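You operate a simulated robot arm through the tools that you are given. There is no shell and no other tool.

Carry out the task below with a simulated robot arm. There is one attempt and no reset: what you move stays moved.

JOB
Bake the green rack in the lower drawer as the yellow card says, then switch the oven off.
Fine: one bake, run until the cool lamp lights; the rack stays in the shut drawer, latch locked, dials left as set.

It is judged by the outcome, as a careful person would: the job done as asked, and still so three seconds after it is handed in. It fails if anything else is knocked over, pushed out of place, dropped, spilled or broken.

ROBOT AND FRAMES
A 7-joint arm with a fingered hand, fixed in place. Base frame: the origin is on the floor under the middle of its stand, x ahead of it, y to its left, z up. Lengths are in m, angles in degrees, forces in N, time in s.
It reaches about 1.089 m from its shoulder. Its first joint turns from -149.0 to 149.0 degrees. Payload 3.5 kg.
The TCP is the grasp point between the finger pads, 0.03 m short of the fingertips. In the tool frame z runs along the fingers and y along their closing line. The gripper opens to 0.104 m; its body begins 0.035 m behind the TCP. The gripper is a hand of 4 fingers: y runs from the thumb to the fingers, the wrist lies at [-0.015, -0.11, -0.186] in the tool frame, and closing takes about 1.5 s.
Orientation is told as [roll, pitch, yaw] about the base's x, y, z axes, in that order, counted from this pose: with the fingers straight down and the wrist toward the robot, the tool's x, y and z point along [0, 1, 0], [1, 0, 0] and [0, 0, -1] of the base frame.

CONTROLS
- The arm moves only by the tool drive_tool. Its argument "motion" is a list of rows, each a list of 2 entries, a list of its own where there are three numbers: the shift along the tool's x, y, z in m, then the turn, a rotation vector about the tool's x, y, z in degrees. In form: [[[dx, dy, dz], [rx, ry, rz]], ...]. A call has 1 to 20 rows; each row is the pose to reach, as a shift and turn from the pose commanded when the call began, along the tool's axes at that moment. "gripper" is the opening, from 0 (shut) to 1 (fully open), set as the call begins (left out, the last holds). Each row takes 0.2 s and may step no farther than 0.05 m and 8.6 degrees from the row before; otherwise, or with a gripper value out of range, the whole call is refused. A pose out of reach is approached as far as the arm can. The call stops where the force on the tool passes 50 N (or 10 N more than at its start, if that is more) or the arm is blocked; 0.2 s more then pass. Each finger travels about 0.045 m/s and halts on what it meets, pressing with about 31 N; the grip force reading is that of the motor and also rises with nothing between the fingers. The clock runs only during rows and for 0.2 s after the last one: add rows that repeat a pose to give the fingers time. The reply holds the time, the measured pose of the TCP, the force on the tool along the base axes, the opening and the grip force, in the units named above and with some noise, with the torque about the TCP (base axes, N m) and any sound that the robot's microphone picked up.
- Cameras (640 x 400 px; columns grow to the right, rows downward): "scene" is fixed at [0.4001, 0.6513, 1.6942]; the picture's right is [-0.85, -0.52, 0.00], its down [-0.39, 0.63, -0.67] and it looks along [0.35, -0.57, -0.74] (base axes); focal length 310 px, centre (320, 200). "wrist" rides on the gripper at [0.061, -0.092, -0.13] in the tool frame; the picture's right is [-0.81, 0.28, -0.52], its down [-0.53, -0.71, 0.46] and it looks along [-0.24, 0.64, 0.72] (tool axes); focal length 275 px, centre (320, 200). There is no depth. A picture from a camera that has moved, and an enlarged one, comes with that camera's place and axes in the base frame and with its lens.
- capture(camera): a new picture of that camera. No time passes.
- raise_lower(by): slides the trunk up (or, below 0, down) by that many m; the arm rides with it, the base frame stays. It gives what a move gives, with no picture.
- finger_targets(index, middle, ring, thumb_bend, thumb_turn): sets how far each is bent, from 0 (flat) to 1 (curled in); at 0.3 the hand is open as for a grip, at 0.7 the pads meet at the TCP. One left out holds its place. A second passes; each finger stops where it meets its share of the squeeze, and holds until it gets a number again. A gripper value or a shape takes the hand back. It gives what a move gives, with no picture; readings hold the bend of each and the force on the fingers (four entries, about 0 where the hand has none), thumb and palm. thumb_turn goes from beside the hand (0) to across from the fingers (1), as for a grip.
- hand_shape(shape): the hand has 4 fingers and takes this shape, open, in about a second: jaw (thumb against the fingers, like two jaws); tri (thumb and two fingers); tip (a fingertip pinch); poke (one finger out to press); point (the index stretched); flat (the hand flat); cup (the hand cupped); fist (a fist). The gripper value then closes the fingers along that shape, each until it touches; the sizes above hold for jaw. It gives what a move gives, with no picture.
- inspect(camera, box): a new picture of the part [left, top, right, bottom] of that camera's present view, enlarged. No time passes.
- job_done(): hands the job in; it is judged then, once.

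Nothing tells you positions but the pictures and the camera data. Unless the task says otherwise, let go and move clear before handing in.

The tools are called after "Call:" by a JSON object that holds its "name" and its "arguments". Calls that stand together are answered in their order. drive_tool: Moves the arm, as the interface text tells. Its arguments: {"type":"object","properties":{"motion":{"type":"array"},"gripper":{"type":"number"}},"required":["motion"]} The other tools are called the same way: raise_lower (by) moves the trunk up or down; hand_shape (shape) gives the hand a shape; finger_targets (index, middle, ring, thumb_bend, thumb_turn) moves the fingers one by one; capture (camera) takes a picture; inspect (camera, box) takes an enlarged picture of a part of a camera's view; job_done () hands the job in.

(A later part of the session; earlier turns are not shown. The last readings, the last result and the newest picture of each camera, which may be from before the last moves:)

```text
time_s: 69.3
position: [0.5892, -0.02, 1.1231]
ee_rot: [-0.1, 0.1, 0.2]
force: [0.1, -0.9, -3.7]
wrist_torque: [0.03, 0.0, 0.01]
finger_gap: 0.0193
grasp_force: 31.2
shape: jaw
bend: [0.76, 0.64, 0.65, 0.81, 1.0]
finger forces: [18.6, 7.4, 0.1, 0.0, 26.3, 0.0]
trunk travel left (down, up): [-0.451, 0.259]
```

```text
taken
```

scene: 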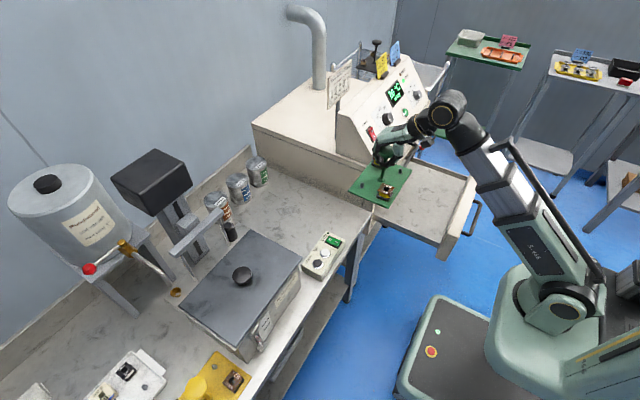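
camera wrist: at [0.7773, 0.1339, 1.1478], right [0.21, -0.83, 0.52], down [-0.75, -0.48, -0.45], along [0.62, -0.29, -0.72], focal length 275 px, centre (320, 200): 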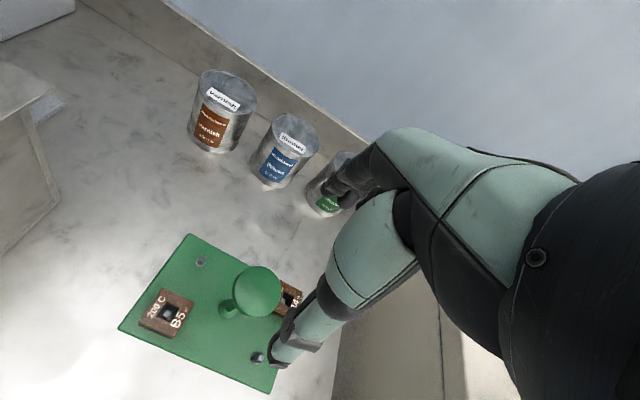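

The rack is level at the oven's front-left corner. Next I'll move it over the open drawer.

Call:
{"name": "drive_tool", "arguments": {"motion": [[[-0.03, -0.014, 0], [0, 0, 0]], [[-0.06, -0.028, 0], [0, 0, 0]], [[-0.095, -0.04, 0], [0, 0, 0]], [[-0.13, -0.05, 0], [0, 0, 0]], [[-0.165, -0.06, 0], [0, 0, 0]], [[-0.2, -0.068, 0], [0, 0, 0]], [[-0.235, -0.076, 0], [0, 0, 0]], [[-0.27, -0.084, 0], [0, 0, 0]], [[-0.305, -0.092, 0], [0, 0, 0]], [[-0.34, -0.1, 0], [0, 0, 0]], [[-0.375, -0.105, 0], [0, 0, 0]], [[-0.41, -0.109, 0], [0, 0, 0]]]}}

Call:
{"name": "capture", "arguments": {"camera": "scene"}}

Call:
{"name": "capture", "arguments": {"camera": "wrist"}}

```text
time_s: 72.0
position: [0.4818, -0.4309, 1.1245]
ee_rot: [-0.2, 0.1, 0.1]
force: [-0.8, 0.4, -3.2]
wrist_torque: [0.02, 0.02, 0.02]
finger_gap: 0.0191
grasp_force: 31.4
shape: jaw
bend: [0.76, 0.64, 0.65, 0.81, 1.0]
finger forces: [18.8, 8.2, 0.0, 0.1, 25.5, 0.0]
trunk travel left (down, up): [-0.451, 0.259]
```

```text
taken
```

scene: 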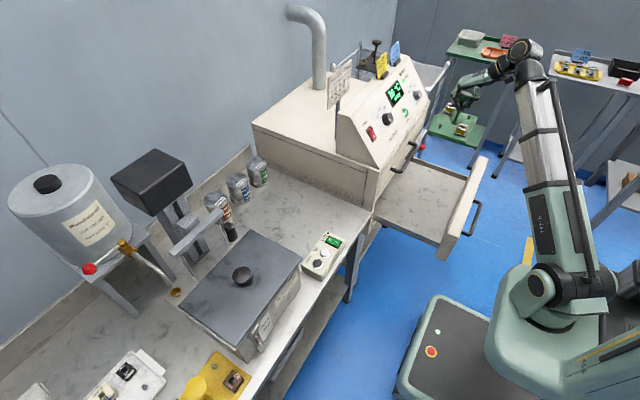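

```text
taken
camera wrist: at [0.3899, -0.3695, 1.2553], right [0.28, -0.81, 0.52], down [-0.71, -0.53, -0.45], along [0.65, -0.24, -0.72], focal length 275 px, centre (320, 200)
```

wrist: 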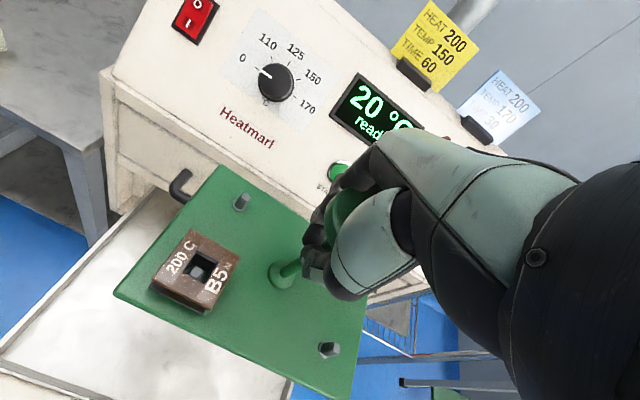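

The rack hangs centred over the tray, clear of the upper handle. I'll lower it partway and check clearances.

Call:
{"name": "drive_tool", "arguments": {"motion": [[[0, -0.003, 0.03], [0, 0, 0]], [[0, -0.006, 0.06], [0, 0, 0]], [[0, -0.006, 0.095], [0, 0, 0]], [[0, -0.006, 0.13], [0, 0, 0]], [[0, -0.006, 0.165], [0, 0, 0]], [[0, -0.006, 0.2], [0, 0, 0]], [[0, -0.006, 0.235], [0, 0, 0]], [[0, -0.006, 0.264], [0, 0, 0]]]}}

Call:
{"name": "capture", "arguments": {"camera": "wrist"}}

Call:
{"name": "inspect", "arguments": {"camera": "scene", "box": [360, 90, 520, 270]}}

```text
time_s: 73.8
position: [0.477, -0.4307, 0.8602]
ee_rot: [-0.1, -0.1, 0.1]
force: [-1.2, 0.0, -3.7]
wrist_torque: [0.03, 0.01, 0.0]
finger_gap: 0.019
grasp_force: 30.8
shape: jaw
bend: [0.76, 0.64, 0.65, 0.82, 1.0]
finger forces: [18.5, 8.4, 0.1, 0.1, 24.9, 0.0]
trunk travel left (down, up): [-0.451, 0.259]
```

```text
taken
camera wrist: at [0.3848, -0.3686, 0.9902], right [0.28, -0.81, 0.52], down [-0.71, -0.53, -0.45], along [0.64, -0.24, -0.72], focal length 275 px, centre (320, 200)
```

wrist: 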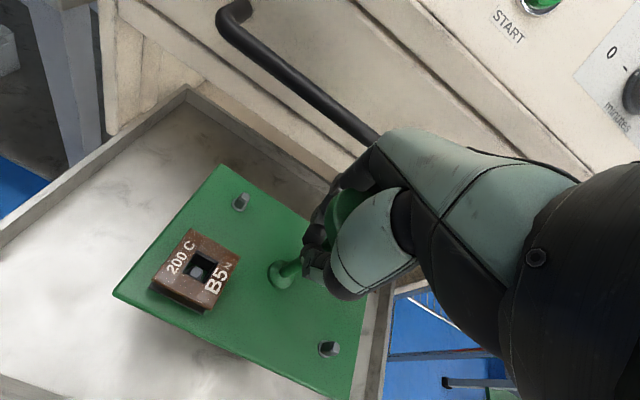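

```text
2.22 times, centred on (440, 180) of scene
camera zoom: at [0.4001, 0.6513, 1.6942], right [-0.85, -0.52, 0.0], down [-0.39, 0.63, -0.67], along [0.35, -0.57, -0.74], focal length 690 px, centre (53, 244)
```

zoom: 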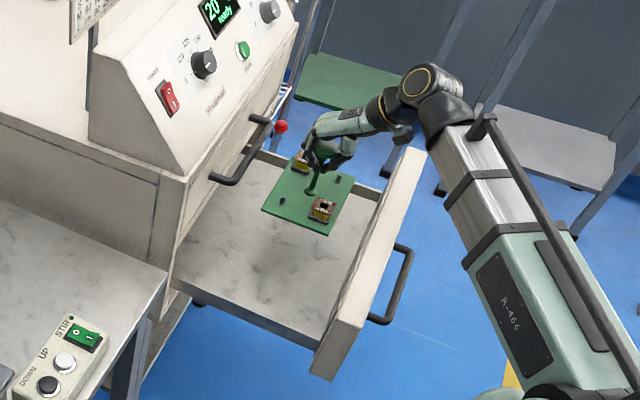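

Clearances look good all round. Lowering further to just above the tray floor.

Call:
{"name": "drive_tool", "arguments": {"motion": [[[0, 0, 0.03], [0, 0, 0]], [[0, 0, 0.06], [0, 0, 0]], [[0, 0, 0.09], [0, 0, 0]], [[0, 0, 0.115], [0, 0, 0]], [[0, 0, 0.135], [0, 0, 0]], [[0, 0, 0.148], [0, 0, 0]]]}}

Call:
{"name": "capture", "arguments": {"camera": "wrist"}}

Call:
{"name": "inspect", "arguments": {"camera": "scene", "box": [380, 120, 480, 230]}}

```text
time_s: 75.2
position: [0.4759, -0.4303, 0.713]
ee_rot: [-0.1, -0.1, 0.1]
force: [-0.8, 1.3, 6.1]
wrist_torque: [-0.33, -0.21, 0.04]
finger_gap: 0.0194
grasp_force: 31.3
shape: jaw
bend: [0.76, 0.64, 0.65, 0.83, 1.0]
finger forces: [20.0, 11.5, 0.0, 0.0, 25.1, 0.0]
trunk travel left (down, up): [-0.451, 0.259]
```

```text
taken
camera wrist: at [0.3839, -0.369, 0.8441], right [0.28, -0.81, 0.52], down [-0.71, -0.53, -0.46], along [0.65, -0.24, -0.72], focal length 275 px, centre (320, 200)
```

wrist: 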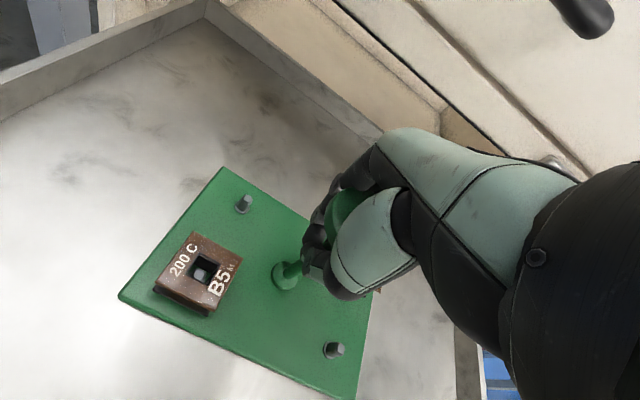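

```text
3.64 times, centred on (430, 175) of scene
camera zoom: at [0.4001, 0.6513, 1.6942], right [-0.85, -0.52, 0.0], down [-0.39, 0.63, -0.67], along [0.35, -0.57, -0.74], focal length 1129 px, centre (-80, 291)
```

zoom: 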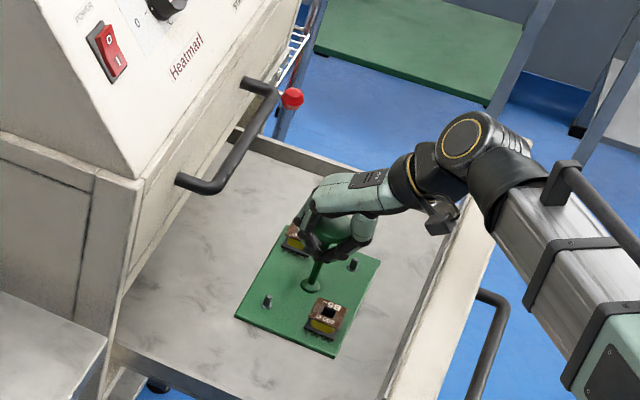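

The rack has touched down on the tray floor (force reversed to about +6 N). I'll ease the pressure slightly and release.

Call:
{"name": "drive_tool", "arguments": {"motion": [[[0, 0, -0.002], [0, 0, 0]], [[0, 0, -0.002], [0, 0, 0]]]}}

Call:
{"name": "drive_tool", "arguments": {"motion": [[[0, 0, 0], [0, 0, 0]], [[0, 0, 0], [0, 0, 0]], [[0, 0, 0], [0, 0, 0]], [[0, 0, 0], [0, 0, 0]], [[0, 0, 0], [0, 0, 0]], [[0, 0, 0], [0, 0, 0]], [[0, 0, 0], [0, 0, 0]], [[0, 0, 0], [0, 0, 0]]], "gripper": 1.0}}

Call:
{"name": "inspect", "arguments": {"camera": "scene", "box": [380, 120, 480, 230]}}

Call:
{"name": "capture", "arguments": {"camera": "wrist"}}

```text
time_s: 75.8
position: [0.4763, -0.4319, 0.7137]
ee_rot: [-0.1, 0.0, 0.1]
force: [0.3, 0.4, -0.8]
wrist_torque: [-0.26, -0.22, 0.05]
finger_gap: 0.0196
grasp_force: 30.9
shape: jaw
bend: [0.76, 0.64, 0.65, 0.82, 1.0]
finger forces: [19.8, 11.3, 0.0, 0.0, 26.1, 0.0]
trunk travel left (down, up): [-0.451, 0.259]
```

```text
time_s: 77.5
position: [0.4762, -0.4317, 0.7143]
ee_rot: [-0.1, -0.1, 0.1]
force: [-1.3, -0.6, 0.1]
wrist_torque: [-0.01, 0.0, -0.02]
finger_gap: 0.1036
grasp_force: 0.1
shape: jaw
bend: [0.3, 0.3, 0.3, 0.3, 0.98]
finger forces: [0.0, 0.0, 0.0, 0.1, 0.0, 0.1]
trunk travel left (down, up): [-0.451, 0.259]
```

```text
3.64 times, centred on (430, 175) of scene
camera zoom: at [0.4001, 0.6513, 1.6942], right [-0.85, -0.52, 0.0], down [-0.39, 0.63, -0.67], along [0.35, -0.57, -0.74], focal length 1129 px, centre (-80, 291)
```

zoom: 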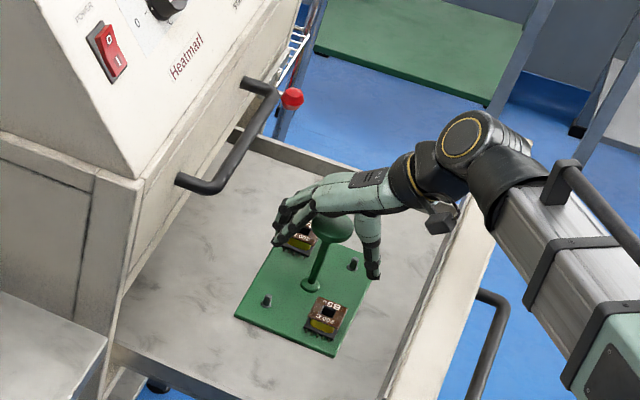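

```text
taken
camera wrist: at [0.384, -0.3693, 0.8452], right [0.28, -0.81, 0.52], down [-0.71, -0.53, -0.45], along [0.65, -0.24, -0.72], focal length 275 px, centre (320, 200)
```

wrist: 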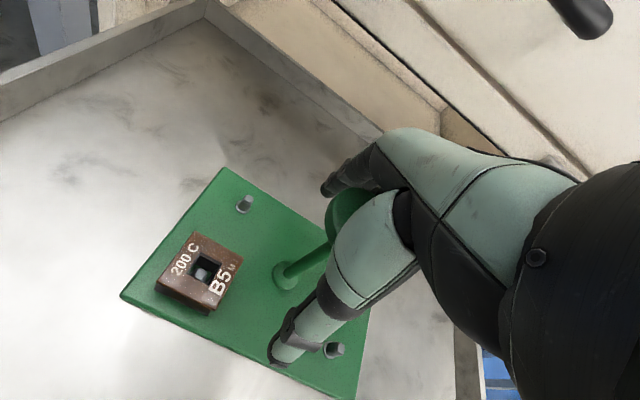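

The rack stands on the tray and is released. I'll lift the hand straight up clear of the knob.

Call:
{"name": "drive_tool", "arguments": {"motion": [[[0, 0, -0.02], [0, 0, 0]], [[0, 0, -0.045], [0, 0, 0]], [[0, 0, -0.085], [0, 0, 0]], [[0, 0, -0.13], [0, 0, 0]], [[0, 0, -0.175], [0, 0, 0]], [[0, 0, -0.22], [0, 0, 0]], [[0, 0, -0.265], [0, 0, 0]], [[0, 0, -0.31], [0, 0, 0]], [[0, 0, -0.355], [0, 0, 0]], [[0, 0, -0.4], [0, 0, 0]]]}}

Call:
{"name": "capture", "arguments": {"camera": "wrist"}}

Call:
{"name": "inspect", "arguments": {"camera": "scene", "box": [360, 100, 500, 240]}}

```text
time_s: 79.8
position: [0.476, -0.4307, 1.1139]
ee_rot: [0.0, 0.0, 0.0]
force: [0.1, 0.4, 0.4]
wrist_torque: [0.01, -0.01, 0.0]
finger_gap: 0.1038
grasp_force: 0.1
shape: jaw
bend: [0.3, 0.3, 0.3, 0.3, 0.98]
finger forces: [0.0, 0.0, 0.0, 0.0, 0.0, 0.0]
trunk travel left (down, up): [-0.451, 0.259]
```

```text
taken
camera wrist: at [0.3837, -0.3687, 1.2446], right [0.28, -0.81, 0.52], down [-0.71, -0.53, -0.45], along [0.64, -0.24, -0.72], focal length 275 px, centre (320, 200)
```

wrist: 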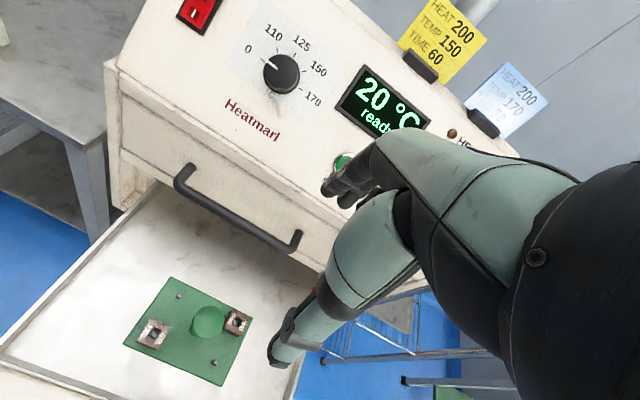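

```text
2.86 times, centred on (430, 170) of scene
camera zoom: at [0.4001, 0.6513, 1.6942], right [-0.85, -0.52, 0.0], down [-0.39, 0.63, -0.67], along [0.35, -0.57, -0.74], focal length 887 px, centre (6, 286)
```

zoom: 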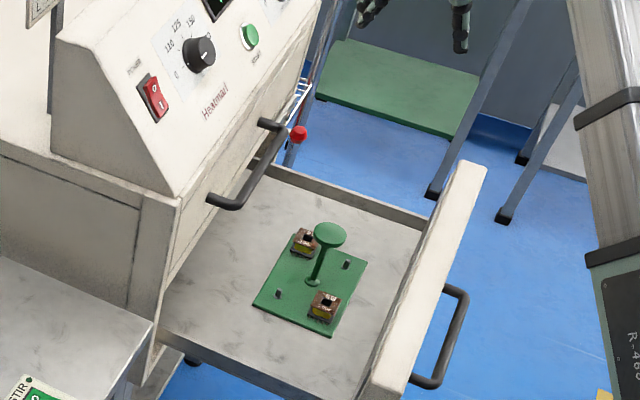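

The rack stands upright and level in the tray. Now I'll bring the hand back in front of the drawer to shut it, via the same high path.

Call:
{"name": "drive_tool", "arguments": {"motion": [[[0.006, -0.025, 0.015], [-7.5, 0, 0]], [[0.012, -0.05, 0.03], [-15, 0, 0]], [[0.018, -0.075, 0.045], [-22.5, 0, 0]], [[0.024, -0.1, 0.06], [-30, 0, 0]], [[0.03, -0.12, 0.07], [-37.5, 0, 0]], [[0.036, -0.14, 0.08], [-45, 0, 0]], [[0.042, -0.16, 0.095], [-52.5, 0, 0]], [[0.046, -0.176, 0.11], [-60, 0, 0]]], "gripper": 0.6}}

Call:
{"name": "raise_lower", "arguments": {"by": -0.17}}

Call:
{"name": "capture", "arguments": {"camera": "wrist"}}

Call:
{"name": "inspect", "arguments": {"camera": "scene", "box": [360, 100, 520, 290]}}

```text
time_s: 81.5
position: [0.3011, -0.389, 1.0035]
ee_rot: [-0.2, -60.0, 0.3]
force: [-0.1, -0.3, -0.8]
wrist_torque: [0.0, -0.01, 0.02]
finger_gap: 0.0627
grasp_force: 0.1
shape: jaw
bend: [0.29, 0.41, 0.37, 0.64, 1.0]
finger forces: [0.0, 0.1, 0.0, 0.1, 0.0, 0.1]
out of reach, approached as far as the arm can: row 8
trunk travel left (down, up): [-0.451, 0.259]
```

```text
time_s: 83.5
position: [0.3005, -0.3883, 0.8342]
ee_rot: [-0.3, -60.1, 0.4]
force: [0.1, 1.3, 0.4]
wrist_torque: [-0.02, 0.02, -0.03]
finger_gap: 0.0626
grasp_force: 0.0
shape: jaw
bend: [0.29, 0.41, 0.37, 0.64, 1.0]
finger forces: [0.1, 0.0, 0.1, 0.0, 0.0, 0.0]
trunk travel left (down, up): [-0.281, 0.429]
```

```text
taken
camera wrist: at [0.1417, -0.328, 0.8207], right [-0.31, -0.81, 0.5], down [0.04, -0.53, -0.84], along [0.95, -0.24, 0.2], focal length 275 px, centre (320, 200)
```

wrist: 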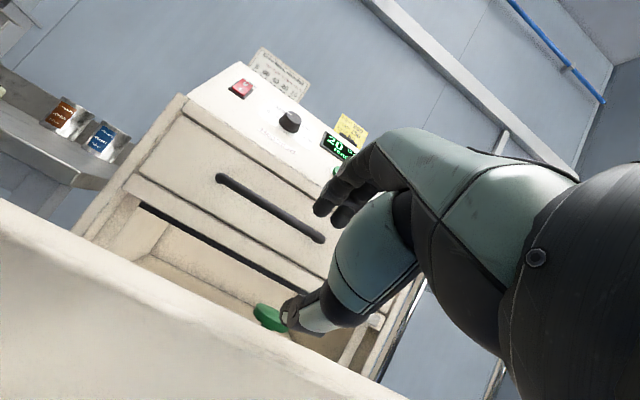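

```text
2.11 times, centred on (440, 195) of scene
camera zoom: at [0.4001, 0.6513, 1.6942], right [-0.85, -0.52, 0.0], down [-0.39, 0.63, -0.67], along [0.35, -0.57, -0.74], focal length 654 px, centre (67, 210)
```

zoom: 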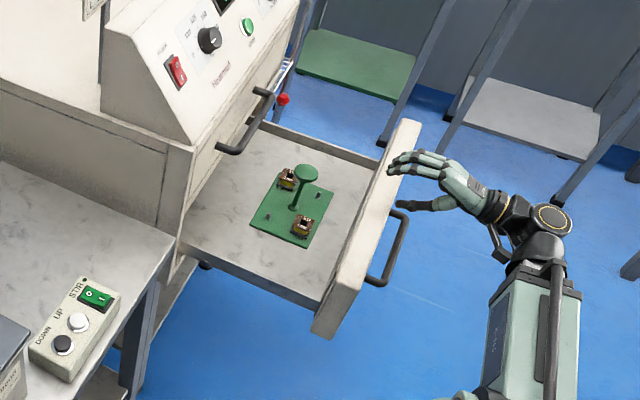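

The knob will pass under the rail with room to spare. I'll move back and down to the drawer handle.

Call:
{"name": "drive_tool", "arguments": {"motion": [[[0, -0.015, -0.026], [0, 0, 0]], [[0, -0.03, -0.053], [0, 0, 0]], [[0, -0.0458, -0.0792], [0, 0, 0]], [[0, -0.075, -0.0625], [0, 0, 0]], [[0, -0.104, -0.0457], [0, 0, 0]], [[0, -0.133, -0.029], [0, 0, 0]], [[0, -0.1618, -0.0122], [0, 0, 0]]]}}

Call:
{"name": "capture", "arguments": {"camera": "wrist"}}

```text
time_s: 85.1
position: [0.2086, -0.3899, 0.7005]
ee_rot: [-0.2, -59.9, 0.5]
force: [0.8, 0.5, -1.5]
wrist_torque: [0.01, -0.01, -0.01]
finger_gap: 0.0627
grasp_force: 0.1
shape: jaw
bend: [0.29, 0.41, 0.37, 0.64, 1.0]
finger forces: [0.1, 0.1, 0.0, 0.0, 0.0, 0.1]
trunk travel left (down, up): [-0.281, 0.429]
```

```text
taken
camera wrist: at [0.0498, -0.3285, 0.6868], right [-0.31, -0.81, 0.5], down [0.04, -0.53, -0.84], along [0.95, -0.24, 0.2], focal length 275 px, centre (320, 200)
```

wrist: 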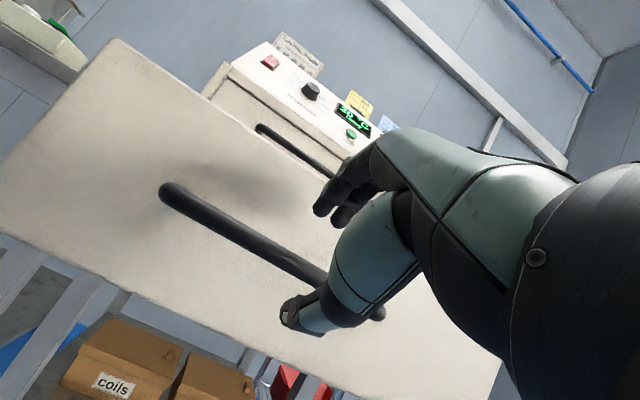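

Advancing onto the bar and hooking it loosely again.

Call:
{"name": "drive_tool", "arguments": {"motion": [[[0, -0.001, 0.03], [0, 0, 0]], [[0, -0.001, 0.06], [0, 0, 0]]]}}

Call:
{"name": "drive_tool", "arguments": {"motion": [[[0, 0, 0], [0, 0, 0]], [[0, 0, 0], [0, 0, 0]], [[0, 0, 0], [0, 0, 0]], [[0, 0, 0], [0, 0, 0]], [[0, 0, 0], [0, 0, 0]], [[0, 0, 0], [0, 0, 0]]], "gripper": 0.1}}

Call:
{"name": "capture", "arguments": {"camera": "wrist"}}

```text
time_s: 85.7
position: [0.2608, -0.3892, 0.6687]
ee_rot: [-0.3, -60.0, 0.4]
force: [-0.1, -0.4, -0.4]
wrist_torque: [-0.01, -0.02, 0.02]
finger_gap: 0.0627
grasp_force: 0.1
shape: jaw
bend: [0.29, 0.41, 0.37, 0.64, 1.0]
finger forces: [0.0, 0.0, 0.0, 0.1, 0.0, 0.0]
trunk travel left (down, up): [-0.281, 0.429]
```

```text
time_s: 87.1
position: [0.2609, -0.389, 0.6702]
ee_rot: [-0.2, -60.0, 0.3]
force: [0.3, -0.6, -0.2]
wrist_torque: [0.0, 0.0, -0.02]
finger_gap: 0.0107
grasp_force: 0.0
shape: jaw
bend: [0.72, 0.64, 0.63, 0.73, 1.0]
finger forces: [0.6, 0.1, 0.0, 0.0, 0.0, 0.0]
trunk travel left (down, up): [-0.281, 0.429]
```

```text
taken
camera wrist: at [0.1018, -0.3281, 0.6561], right [-0.31, -0.81, 0.5], down [0.04, -0.53, -0.84], along [0.95, -0.24, 0.2], focal length 275 px, centre (320, 200)
```

wrist: 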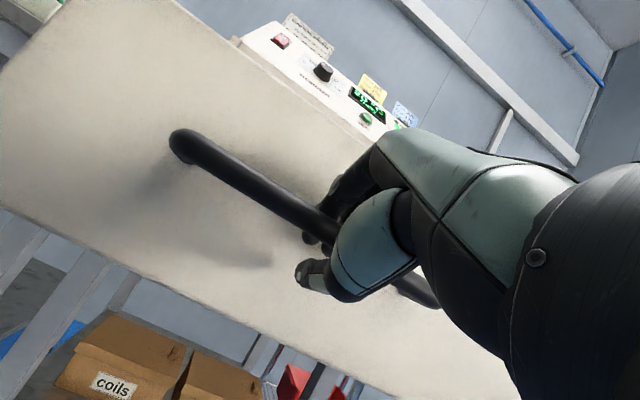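

The bar is enclosed. I'll push the drawer in smoothly, slower near the end.

Call:
{"name": "drive_tool", "arguments": {"motion": [[[0, 0.004, 0.007], [0, 0, 0]], [[0, 0.011, 0.019], [0, 0, 0]], [[0, 0.021, 0.0364], [0, 0, 0]], [[0, 0.0315, 0.0546], [0, 0, 0]], [[0, 0.042, 0.0727], [0, 0, 0]], [[0, 0.0525, 0.0909], [0, 0, 0]], [[0, 0.063, 0.1091], [0, 0, 0]], [[0, 0.0735, 0.1273], [0, 0, 0]], [[0, 0.084, 0.1455], [0, 0, 0]], [[0, 0.0945, 0.1637], [0, 0, 0]], [[0, 0.105, 0.1819], [0, 0, 0]], [[0, 0.1155, 0.2], [0, 0, 0]], [[0, 0.1225, 0.2122], [0, 0, 0]], [[0, 0.125, 0.2165], [0, 0, 0]]]}}

Call:
{"name": "capture", "arguments": {"camera": "scene"}}

Call:
{"name": "inspect", "arguments": {"camera": "scene", "box": [360, 100, 500, 240]}}

```text
time_s: 90.1
position: [0.5115, -0.3887, 0.6698]
ee_rot: [-0.2, -59.9, 0.4]
force: [-1.0, 0.1, -0.6]
wrist_torque: [0.0, 0.02, -0.01]
finger_gap: 0.0105
grasp_force: 0.0
shape: jaw
bend: [0.72, 0.65, 0.63, 0.73, 1.0]
finger forces: [0.6, 0.7, 0.1, 0.0, 0.0, 0.0]
trunk travel left (down, up): [-0.281, 0.429]
```

```text
taken
```

scene: 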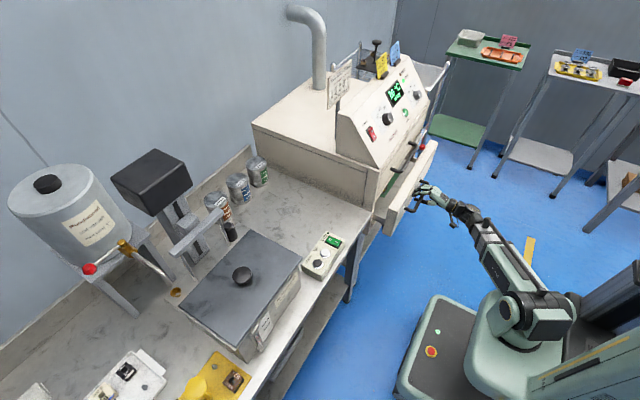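

```text
2.86 times, centred on (430, 170) of scene
camera zoom: at [0.4001, 0.6513, 1.6942], right [-0.85, -0.52, 0.0], down [-0.39, 0.63, -0.67], along [0.35, -0.57, -0.74], focal length 887 px, centre (6, 286)
```

zoom: 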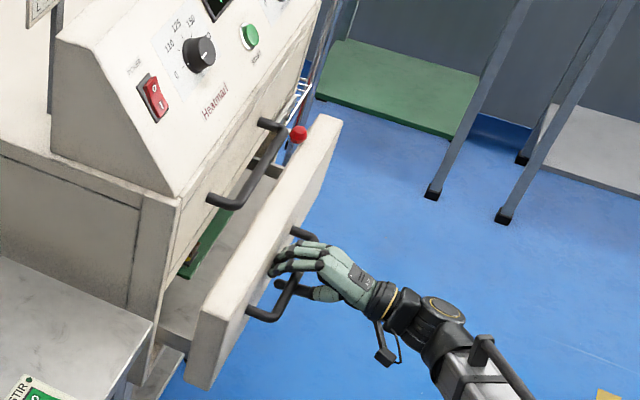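

The drawer closes smoothly with the rack going in under the rail. Continuing gently.

Call:
{"name": "drive_tool", "arguments": {"motion": [[[0, 0.0075, 0.013], [0, 0, 0]], [[0, 0.015, 0.026], [0, 0, 0]], [[0, 0.0225, 0.039], [0, 0, 0]], [[0, 0.03, 0.052], [0, 0, 0]], [[0, 0.035, 0.0606], [0, 0, 0]], [[0, 0.04, 0.0693], [0, 0, 0]]]}}

Call:
{"name": "inspect", "arguments": {"camera": "scene", "box": [360, 100, 500, 240]}}

Call:
{"name": "capture", "arguments": {"camera": "wrist"}}

```text
time_s: 91.5
position: [0.5914, -0.3884, 0.6702]
ee_rot: [-0.1, -60.0, 0.4]
force: [0.1, -0.4, -0.3]
wrist_torque: [-0.01, -0.01, 0.02]
finger_gap: 0.0106
grasp_force: 0.0
shape: jaw
bend: [0.72, 0.64, 0.63, 0.73, 1.0]
finger forces: [0.2, 0.1, 0.0, 0.1, 0.0, 0.0]
trunk travel left (down, up): [-0.281, 0.429]
```

```text
2.86 times, centred on (430, 170) of scene
camera zoom: at [0.4001, 0.6513, 1.6942], right [-0.85, -0.52, 0.0], down [-0.39, 0.63, -0.67], along [0.35, -0.57, -0.74], focal length 887 px, centre (6, 286)
```

zoom: 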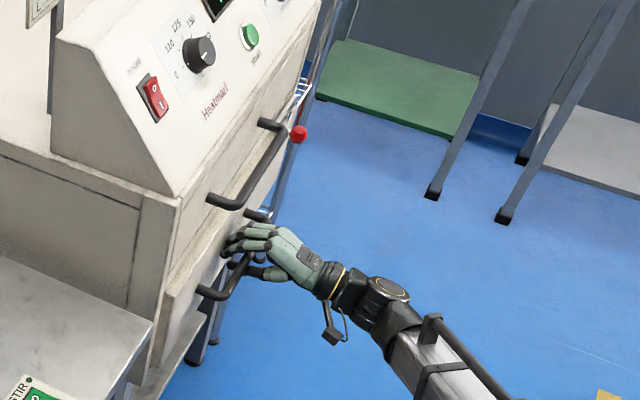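

```text
taken
camera wrist: at [0.4321, -0.3272, 0.6554], right [-0.31, -0.81, 0.5], down [0.04, -0.53, -0.84], along [0.95, -0.24, 0.2], focal length 275 px, centre (320, 200)
```

wrist: 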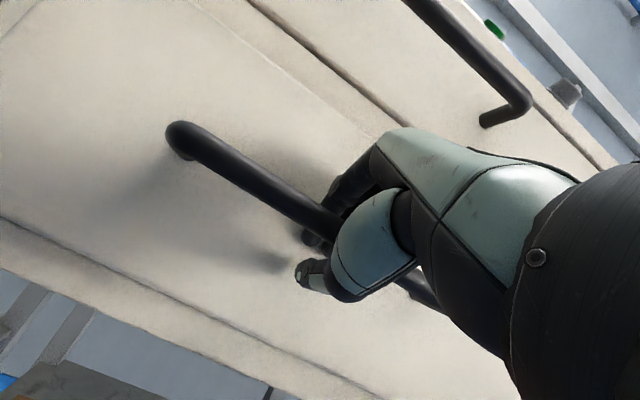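

Nearly shut. I'll push the last bit in small steps until it seats.

Call:
{"name": "drive_tool", "arguments": {"motion": [[[0, 0.0025, 0.0043], [0, 0, 0]], [[0, 0.005, 0.0087], [0, 0, 0]], [[0, 0.0075, 0.013], [0, 0, 0]], [[0, 0.01, 0.0173], [0, 0, 0]]]}}

Call:
{"name": "inspect", "arguments": {"camera": "scene", "box": [370, 120, 450, 230]}}

Call:
{"name": "capture", "arguments": {"camera": "wrist"}}

```text
time_s: 92.5
position: [0.6086, -0.3869, 0.6706]
ee_rot: [-0.1, -60.1, 0.3]
force: [-13.6, 1.2, 4.7]
wrist_torque: [-0.03, -0.25, -0.05]
finger_gap: 0.0103
grasp_force: 0.0
shape: jaw
bend: [0.72, 0.72, 0.63, 0.73, 1.0]
finger forces: [4.3, 8.9, 0.1, 0.1, 0.1, 0.2]
trunk travel left (down, up): [-0.281, 0.429]
```

```text
3.64 times, centred on (410, 175) of scene
camera zoom: at [0.4001, 0.6513, 1.6942], right [-0.85, -0.52, 0.0], down [-0.39, 0.63, -0.67], along [0.35, -0.57, -0.74], focal length 1129 px, centre (-7, 291)
```

zoom: 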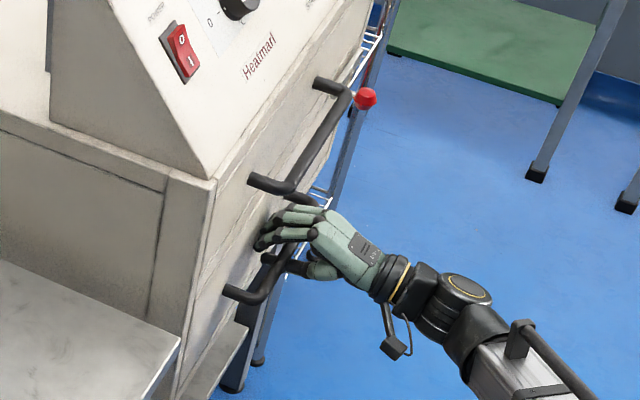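

```text
taken
camera wrist: at [0.4504, -0.3264, 0.6568], right [-0.31, -0.81, 0.5], down [0.04, -0.53, -0.84], along [0.95, -0.24, 0.2], focal length 275 px, centre (320, 200)
```

wrist: 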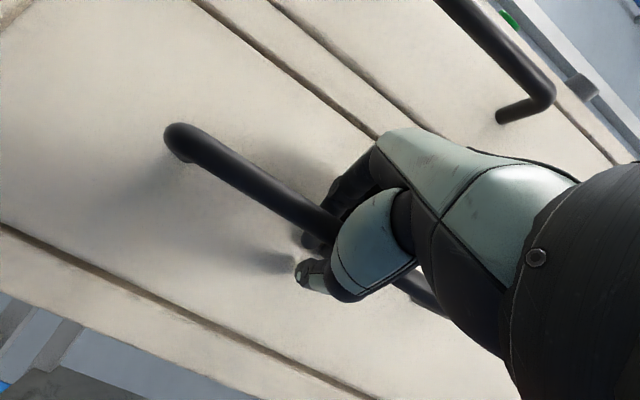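

Resistance has built up (about 14 N), so the drawer appears seated. I'll press slightly more to be sure, then check flushness.

Call:
{"name": "drive_tool", "arguments": {"motion": [[[0, 0.002, 0.0035], [0, 0, 0]], [[0, 0.004, 0.007], [0, 0, 0]]]}}

Call:
{"name": "inspect", "arguments": {"camera": "wrist", "box": [160, 0, 480, 160]}}

Call:
{"name": "inspect", "arguments": {"camera": "scene", "box": [375, 150, 425, 230]}}

```text
time_s: 93.1
position: [0.6152, -0.3883, 0.6722]
ee_rot: [-0.2, -60.2, 0.3]
force: [-43.1, 2.3, 13.2]
wrist_torque: [-0.11, -0.46, -0.22]
finger_gap: 0.0101
grasp_force: 0.1
shape: jaw
bend: [0.73, 0.74, 0.73, 0.73, 1.0]
finger forces: [11.3, 22.8, 8.8, 0.1, 0.0, 0.0]
trunk travel left (down, up): [-0.281, 0.429]
```

```text
2.00 times, centred on (320, 80) of wrist
camera zoom: at [0.4563, -0.3269, 0.6577], right [-0.31, -0.81, 0.5], down [0.04, -0.53, -0.84], along [0.95, -0.24, 0.2], focal length 551 px, centre (320, 440)
```

zoom: 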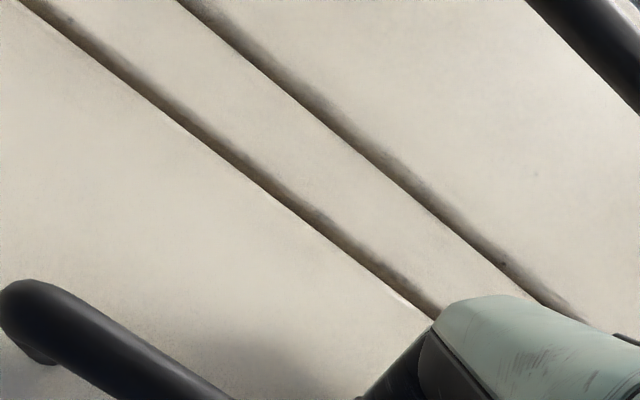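

```text
5.00 times, centred on (400, 190) of scene
camera zoom: at [0.4001, 0.6513, 1.6942], right [-0.85, -0.52, 0.0], down [-0.39, 0.63, -0.67], along [0.35, -0.57, -0.74], focal length 1552 px, centre (-80, 250)
```

zoom: 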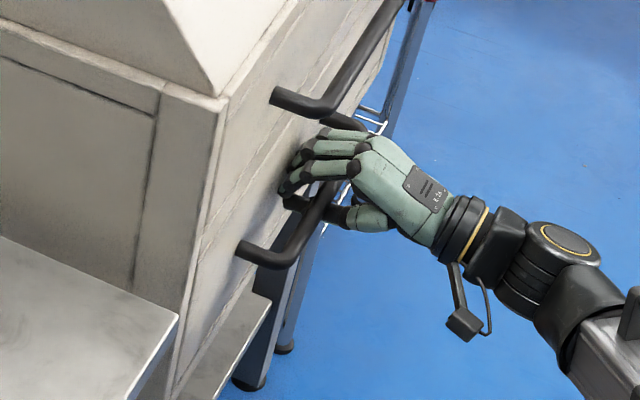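

The drawer is flush and seated. I'll ease off, open the hand fully, and back away without dragging the bar.

Call:
{"name": "drive_tool", "arguments": {"motion": [[[0, -0.004, -0.007], [0, 0, 0]], [[0, -0.006, -0.0104], [0, 0, 0]]]}}

Call:
{"name": "drive_tool", "arguments": {"motion": [[[0, 0, 0], [0, 0, 0]], [[0, 0, 0], [0, 0, 0]], [[0, 0, 0], [0, 0, 0]], [[0, 0, 0], [0, 0, 0]], [[0, 0, 0], [0, 0, 0]]], "gripper": 0.6}}

Call:
{"name": "drive_tool", "arguments": {"motion": [[[0, 0.002, -0.02], [0, 0, 0]], [[0, 0.003, -0.045], [0, 0, 0]], [[0, 0.003, -0.08], [0, 0, 0]], [[0, 0.003, -0.12], [0, 0, 0]], [[0, 0.003, -0.16], [0, 0, 0]]]}}

Call:
{"name": "capture", "arguments": {"camera": "wrist"}}

Call:
{"name": "inspect", "arguments": {"camera": "scene", "box": [370, 120, 450, 230]}}

```text
time_s: 93.7
position: [0.6082, -0.3878, 0.6692]
ee_rot: [-0.2, -59.8, 0.5]
force: [-3.8, 1.1, -0.2]
wrist_torque: [-0.02, -0.01, 0.01]
finger_gap: 0.0102
grasp_force: 0.0
shape: jaw
bend: [0.72, 0.66, 0.63, 0.73, 1.0]
finger forces: [1.1, 1.8, 0.0, 0.0, 0.1, 0.0]
trunk travel left (down, up): [-0.281, 0.429]
```

```text
time_s: 94.9
position: [0.606, -0.3878, 0.6703]
ee_rot: [-0.1, -60.2, 0.3]
force: [-42.5, -1.0, -8.1]
wrist_torque: [0.09, -0.35, -0.37]
finger_gap: 0.0507
grasp_force: 0.1
shape: jaw
bend: [0.76, 0.5, 0.45, 0.65, 1.0]
finger forces: [13.1, 19.4, 9.1, 0.1, 0.0, 0.1]
trunk travel left (down, up): [-0.281, 0.429]
```

```text
time_s: 96.1
position: [0.4689, -0.3889, 0.7525]
ee_rot: [-0.3, -59.9, 0.6]
force: [0.6, -0.4, -0.1]
wrist_torque: [0.0, 0.02, 0.03]
finger_gap: 0.062
grasp_force: 0.0
shape: jaw
bend: [0.29, 0.41, 0.37, 0.65, 1.0]
finger forces: [0.1, 0.0, 0.0, 0.0, 0.1, 0.0]
trunk travel left (down, up): [-0.281, 0.429]
```

```text
taken
camera wrist: at [0.3103, -0.3277, 0.7382], right [-0.31, -0.81, 0.5], down [0.04, -0.53, -0.84], along [0.95, -0.24, 0.2], focal length 275 px, centre (320, 200)
```

wrist: 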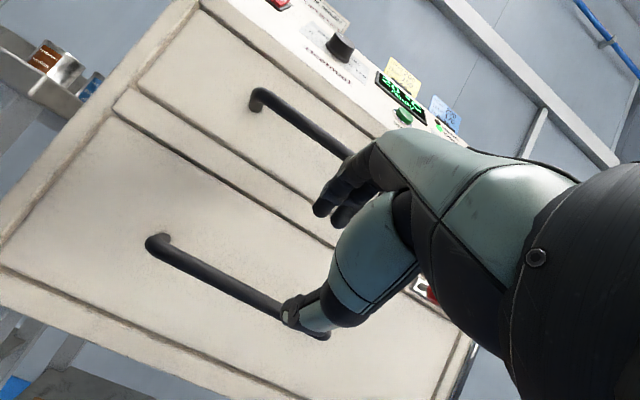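

```text
3.64 times, centred on (410, 175) of scene
camera zoom: at [0.4001, 0.6513, 1.6942], right [-0.85, -0.52, 0.0], down [-0.39, 0.63, -0.67], along [0.35, -0.57, -0.74], focal length 1129 px, centre (-7, 291)
```

zoom: 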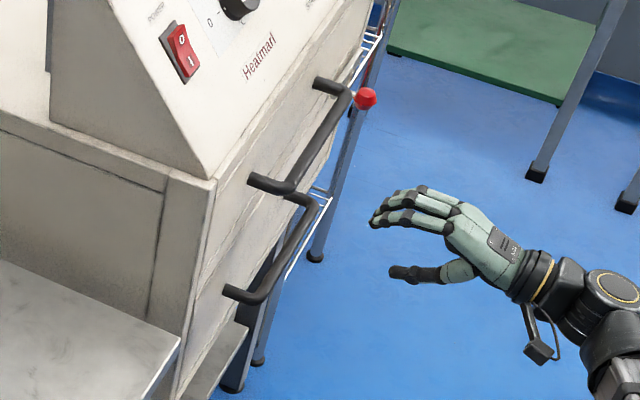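

The lower drawer is shut and flush. Next I'll shift right to look at the latch closely.

Call:
{"name": "drive_tool", "arguments": {"motion": [[[-0.045, 0, -0.005], [0, 0, 0]], [[-0.09, 0, -0.01], [0, 0, 0]], [[-0.135, 0, -0.015], [0, 0, 0]], [[-0.18, 0, -0.02], [0, 0, 0]], [[-0.225, 0, -0.025], [0, 0, 0]], [[-0.27, 0, -0.03], [0, 0, 0]], [[-0.315, 0, -0.03], [0, 0, 0]], [[-0.36, 0, -0.03], [0, 0, 0]], [[-0.4, 0, -0.03], [0, 0, 0]]]}}

Call:
{"name": "capture", "arguments": {"camera": "wrist"}}

Call:
{"name": "inspect", "arguments": {"camera": "wrist", "box": [80, 60, 280, 220]}}

```text
time_s: 98.1
position: [0.4469, -0.7885, 0.7687]
ee_rot: [-0.1, -60.0, 0.5]
force: [0.4, 0.3, -0.3]
wrist_torque: [0.06, -0.03, -0.06]
finger_gap: 0.062
grasp_force: 0.2
shape: jaw
bend: [0.29, 0.41, 0.37, 0.65, 1.0]
finger forces: [0.0, 0.1, 0.0, 0.1, 0.0, 0.1]
trunk travel left (down, up): [-0.281, 0.429]
```

```text
taken
camera wrist: at [0.2873, -0.7286, 0.7545], right [-0.31, -0.81, 0.5], down [0.04, -0.53, -0.84], along [0.95, -0.24, 0.2], focal length 275 px, centre (320, 200)
```

wrist: 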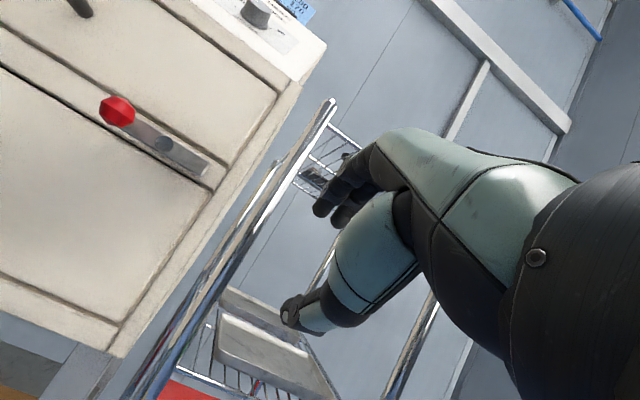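

```text
2.50 times, centred on (180, 140) of wrist
camera zoom: at [0.2873, -0.7286, 0.7545], right [-0.31, -0.81, 0.5], down [0.04, -0.53, -0.84], along [0.95, -0.24, 0.2], focal length 688 px, centre (670, 350)
```

zoom: 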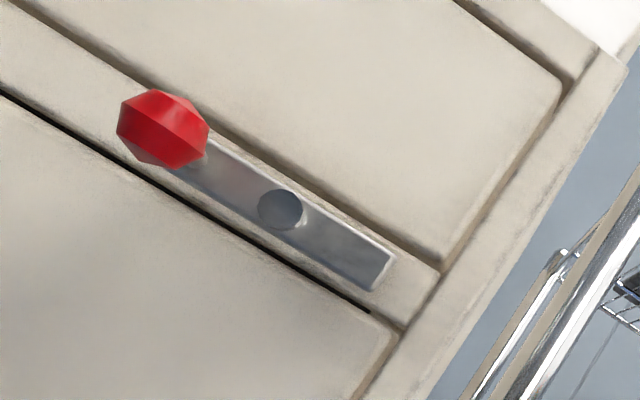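

The latch bar lies along the rail (unlocked), pivot about (0.63, −0.627, 0.78), red knob at its left end about (0.593, −0.586, 0.78). I'll turn the fingers to point straight at the knob and stand off in front of it.

Call:
{"name": "drive_tool", "arguments": {"motion": [[[0.04, 0.007, 0.008], [-6, 0, 0]], [[0.08, 0.014, 0.016], [-12, 0, 0]], [[0.12, 0.021, 0.024], [-18, 0, 0]], [[0.16, 0.028, 0.032], [-24, 0, 0]], [[0.2025, 0.036, 0.0404], [-30, 0, 0]]]}}

Call:
{"name": "capture", "arguments": {"camera": "wrist"}}

Call:
{"name": "inspect", "arguments": {"camera": "scene", "box": [380, 100, 480, 200]}}

```text
time_s: 99.3
position: [0.497, -0.5856, 0.7779]
ee_rot: [-135.4, -89.8, 135.4]
force: [0.4, -0.9, -0.9]
wrist_torque: [-0.03, 0.02, -0.05]
finger_gap: 0.0619
grasp_force: 0.0
shape: jaw
bend: [0.29, 0.41, 0.37, 0.65, 1.0]
finger forces: [0.0, 0.0, 0.0, 0.0, 0.0, 0.1]
trunk travel left (down, up): [-0.281, 0.429]
```

```text
taken
camera wrist: at [0.3664, -0.5244, 0.6873], right [-0.51, -0.81, 0.28], down [0.46, -0.53, -0.71], along [0.72, -0.24, 0.65], focal length 275 px, centre (320, 200)
```

wrist: 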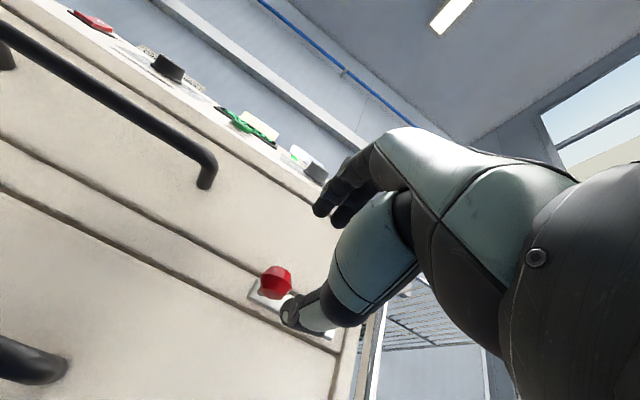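

```text
4.00 times, centred on (430, 150) of scene
camera zoom: at [0.4001, 0.6513, 1.6942], right [-0.85, -0.52, 0.0], down [-0.39, 0.63, -0.67], along [0.35, -0.57, -0.74], focal length 1242 px, centre (-120, 400)
```

zoom: 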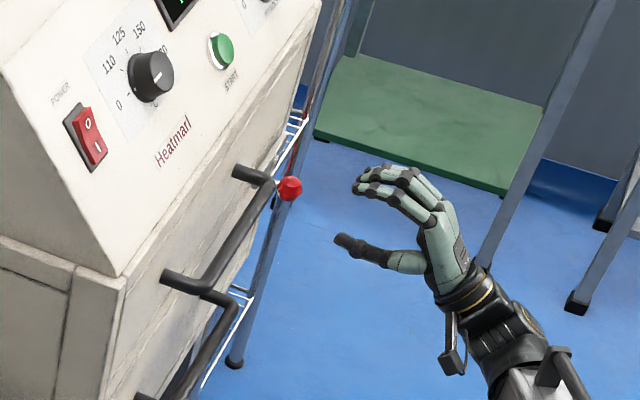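

The knob is directly ahead of the grasp point by about 9.5 cm. Advancing and checking before closing.

Call:
{"name": "drive_tool", "arguments": {"motion": [[[-0.002, 0.001, 0.03], [0, 0, 0]], [[-0.002, 0.001, 0.06], [0, 0, 0]], [[-0.002, 0.001, 0.075], [0, 0, 0]]]}}

Call:
{"name": "capture", "arguments": {"camera": "wrist"}}

Call:
{"name": "inspect", "arguments": {"camera": "scene", "box": [390, 110, 470, 190]}}

```text
time_s: 100.1
position: [0.5721, -0.5882, 0.7802]
ee_rot: [-89.3, -89.9, 89.6]
force: [-0.7, 0.0, -0.5]
wrist_torque: [-0.01, 0.01, 0.02]
finger_gap: 0.0623
grasp_force: 0.0
shape: jaw
bend: [0.29, 0.41, 0.37, 0.65, 1.0]
finger forces: [0.0, 0.1, 0.0, 0.0, 0.0, 0.0]
trunk travel left (down, up): [-0.281, 0.429]
```

```text
taken
camera wrist: at [0.4422, -0.5265, 0.6876], right [-0.51, -0.81, 0.28], down [0.46, -0.53, -0.71], along [0.73, -0.24, 0.65], focal length 275 px, centre (320, 200)
```

wrist: 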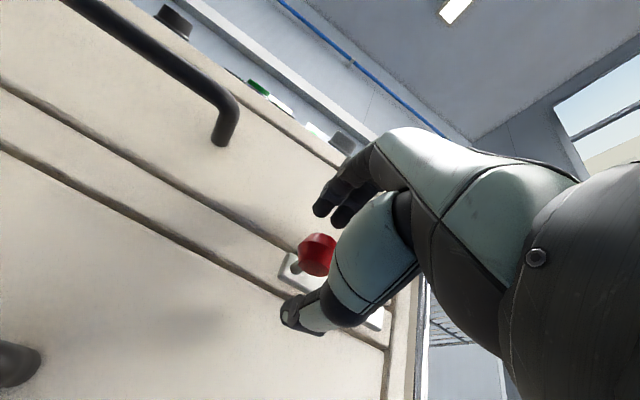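

```text
5.00 times, centred on (430, 150) of scene
camera zoom: at [0.4001, 0.6513, 1.6942], right [-0.85, -0.52, 0.0], down [-0.39, 0.63, -0.67], along [0.35, -0.57, -0.74], focal length 1552 px, centre (-230, 450)
```

zoom: 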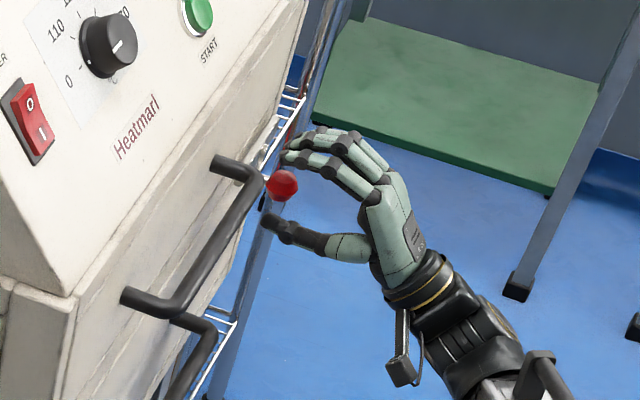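

The knob sits between fingers and thumb. I'll go in another centimetre and close gently.

Call:
{"name": "drive_tool", "arguments": {"motion": [[[-0.001, 0, 0.012], [0, 0, 0]]]}}

Call:
{"name": "drive_tool", "arguments": {"motion": [[[0, 0, 0], [0, 0, 0]], [[0, 0, 0], [0, 0, 0]], [[0, 0, 0], [0, 0, 0]], [[0, 0, 0], [0, 0, 0]], [[0, 0, 0], [0, 0, 0]], [[0, 0, 0], [0, 0, 0]]], "gripper": 0.25}}

Call:
{"name": "capture", "arguments": {"camera": "wrist"}}

```text
time_s: 100.5
position: [0.5853, -0.5887, 0.7788]
ee_rot: [-90.7, -89.9, 90.9]
force: [-0.2, -0.3, -0.2]
wrist_torque: [0.0, 0.01, -0.02]
finger_gap: 0.062
grasp_force: 0.0
shape: jaw
bend: [0.29, 0.41, 0.37, 0.65, 1.0]
finger forces: [0.0, 0.1, 0.0, 0.0, 0.1, 0.1]
trunk travel left (down, up): [-0.281, 0.429]
```

```text
time_s: 101.9
position: [0.5842, -0.5896, 0.7784]
ee_rot: [-80.3, -89.9, 80.5]
force: [0.3, 0.0, 0.3]
wrist_torque: [0.0, 0.01, 0.01]
finger_gap: 0.0263
grasp_force: 0.1
shape: jaw
bend: [0.74, 0.56, 0.54, 0.74, 1.0]
finger forces: [0.1, 0.1, 0.0, 0.0, 0.2, 0.0]
trunk travel left (down, up): [-0.281, 0.429]
```

```text
taken
camera wrist: at [0.4542, -0.5278, 0.6875], right [-0.51, -0.81, 0.28], down [0.46, -0.53, -0.71], along [0.73, -0.24, 0.64], focal length 275 px, centre (320, 200)
```

wrist: 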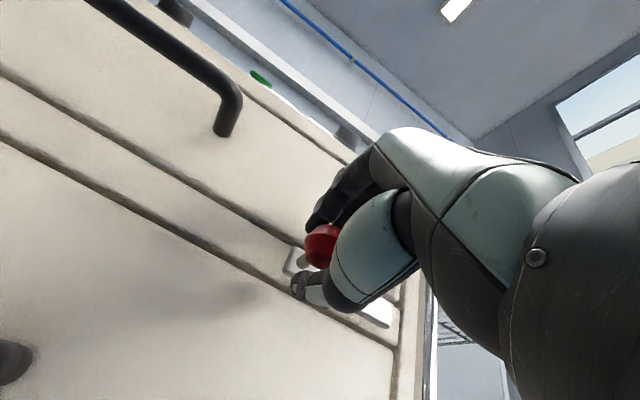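

The knob is loosely caged. I'll test turning it downward a little, watching the force.

Call:
{"name": "drive_tool", "arguments": {"motion": [[[-0.001, -0.008, 0], [0, 0, 0]], [[-0.003, -0.015, 0], [0, 0, 0]], [[-0.005, -0.02, 0], [0, 0, 0]]]}}

Call:
{"name": "capture", "arguments": {"camera": "wrist"}}

Call:
{"name": "inspect", "arguments": {"camera": "scene", "box": [390, 110, 470, 190]}}

```text
time_s: 102.7
position: [0.5842, -0.5941, 0.7598]
ee_rot: [-74.6, -89.9, 74.8]
force: [1.4, 2.2, 1.6]
wrist_torque: [-0.02, 0.01, 0.01]
finger_gap: 0.0266
grasp_force: 0.1
shape: jaw
bend: [0.73, 0.56, 0.54, 0.74, 1.0]
finger forces: [2.1, 0.0, 0.0, 0.0, 0.0, 0.0]
trunk travel left (down, up): [-0.281, 0.429]
```

```text
taken
camera wrist: at [0.4541, -0.5323, 0.6678], right [-0.51, -0.81, 0.28], down [0.46, -0.53, -0.71], along [0.73, -0.24, 0.64], focal length 275 px, centre (320, 200)
```

wrist: 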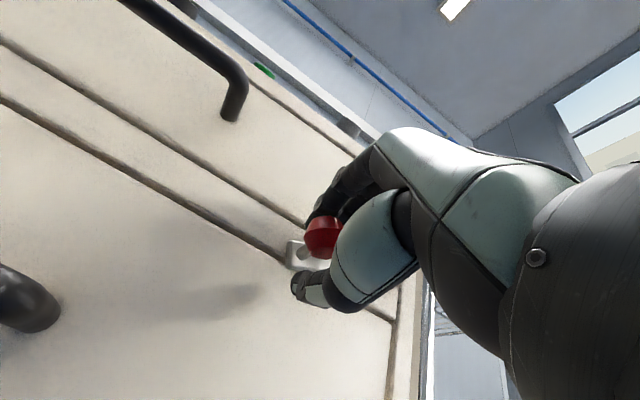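

```text
5.00 times, centred on (430, 150) of scene
camera zoom: at [0.4001, 0.6513, 1.6942], right [-0.85, -0.52, 0.0], down [-0.39, 0.63, -0.67], along [0.35, -0.57, -0.74], focal length 1552 px, centre (-230, 450)
```

zoom: 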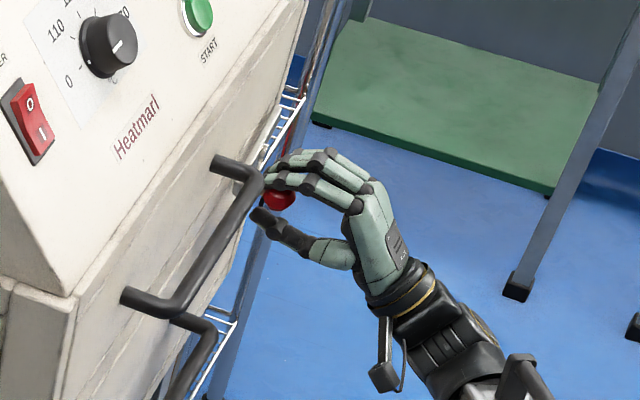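

The latch turns freely downward. I'll close firmly on the knob and carry it around the rest of the arc.

Call:
{"name": "drive_tool", "arguments": {"motion": [[[0, 0, 0], [0, 0, 0]], [[0, 0, 0], [0, 0, 0]], [[0, 0, 0], [0, 0, 0]], [[0, 0, 0], [0, 0, 0]]], "gripper": 0.0}}

Call:
{"name": "capture", "arguments": {"camera": "wrist"}}

```text
time_s: 103.7
position: [0.5863, -0.5933, 0.7579]
ee_rot: [-31.0, -89.9, 31.3]
force: [15.4, -0.7, -2.2]
wrist_torque: [0.04, 0.07, 0.02]
finger_gap: 0.0139
grasp_force: 30.7
shape: jaw
bend: [0.74, 0.62, 0.63, 0.73, 1.0]
finger forces: [16.5, 7.0, 0.0, 0.0, 26.9, 0.1]
trunk travel left (down, up): [-0.281, 0.429]
```

```text
taken
camera wrist: at [0.4554, -0.5325, 0.6671], right [-0.51, -0.81, 0.28], down [0.46, -0.53, -0.71], along [0.73, -0.24, 0.64], focal length 275 px, centre (320, 200)
```

wrist: 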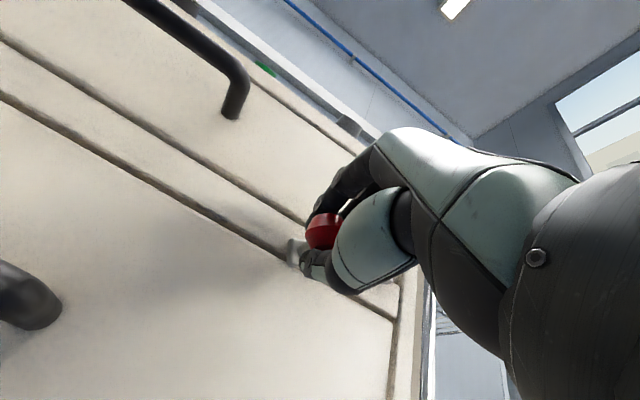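

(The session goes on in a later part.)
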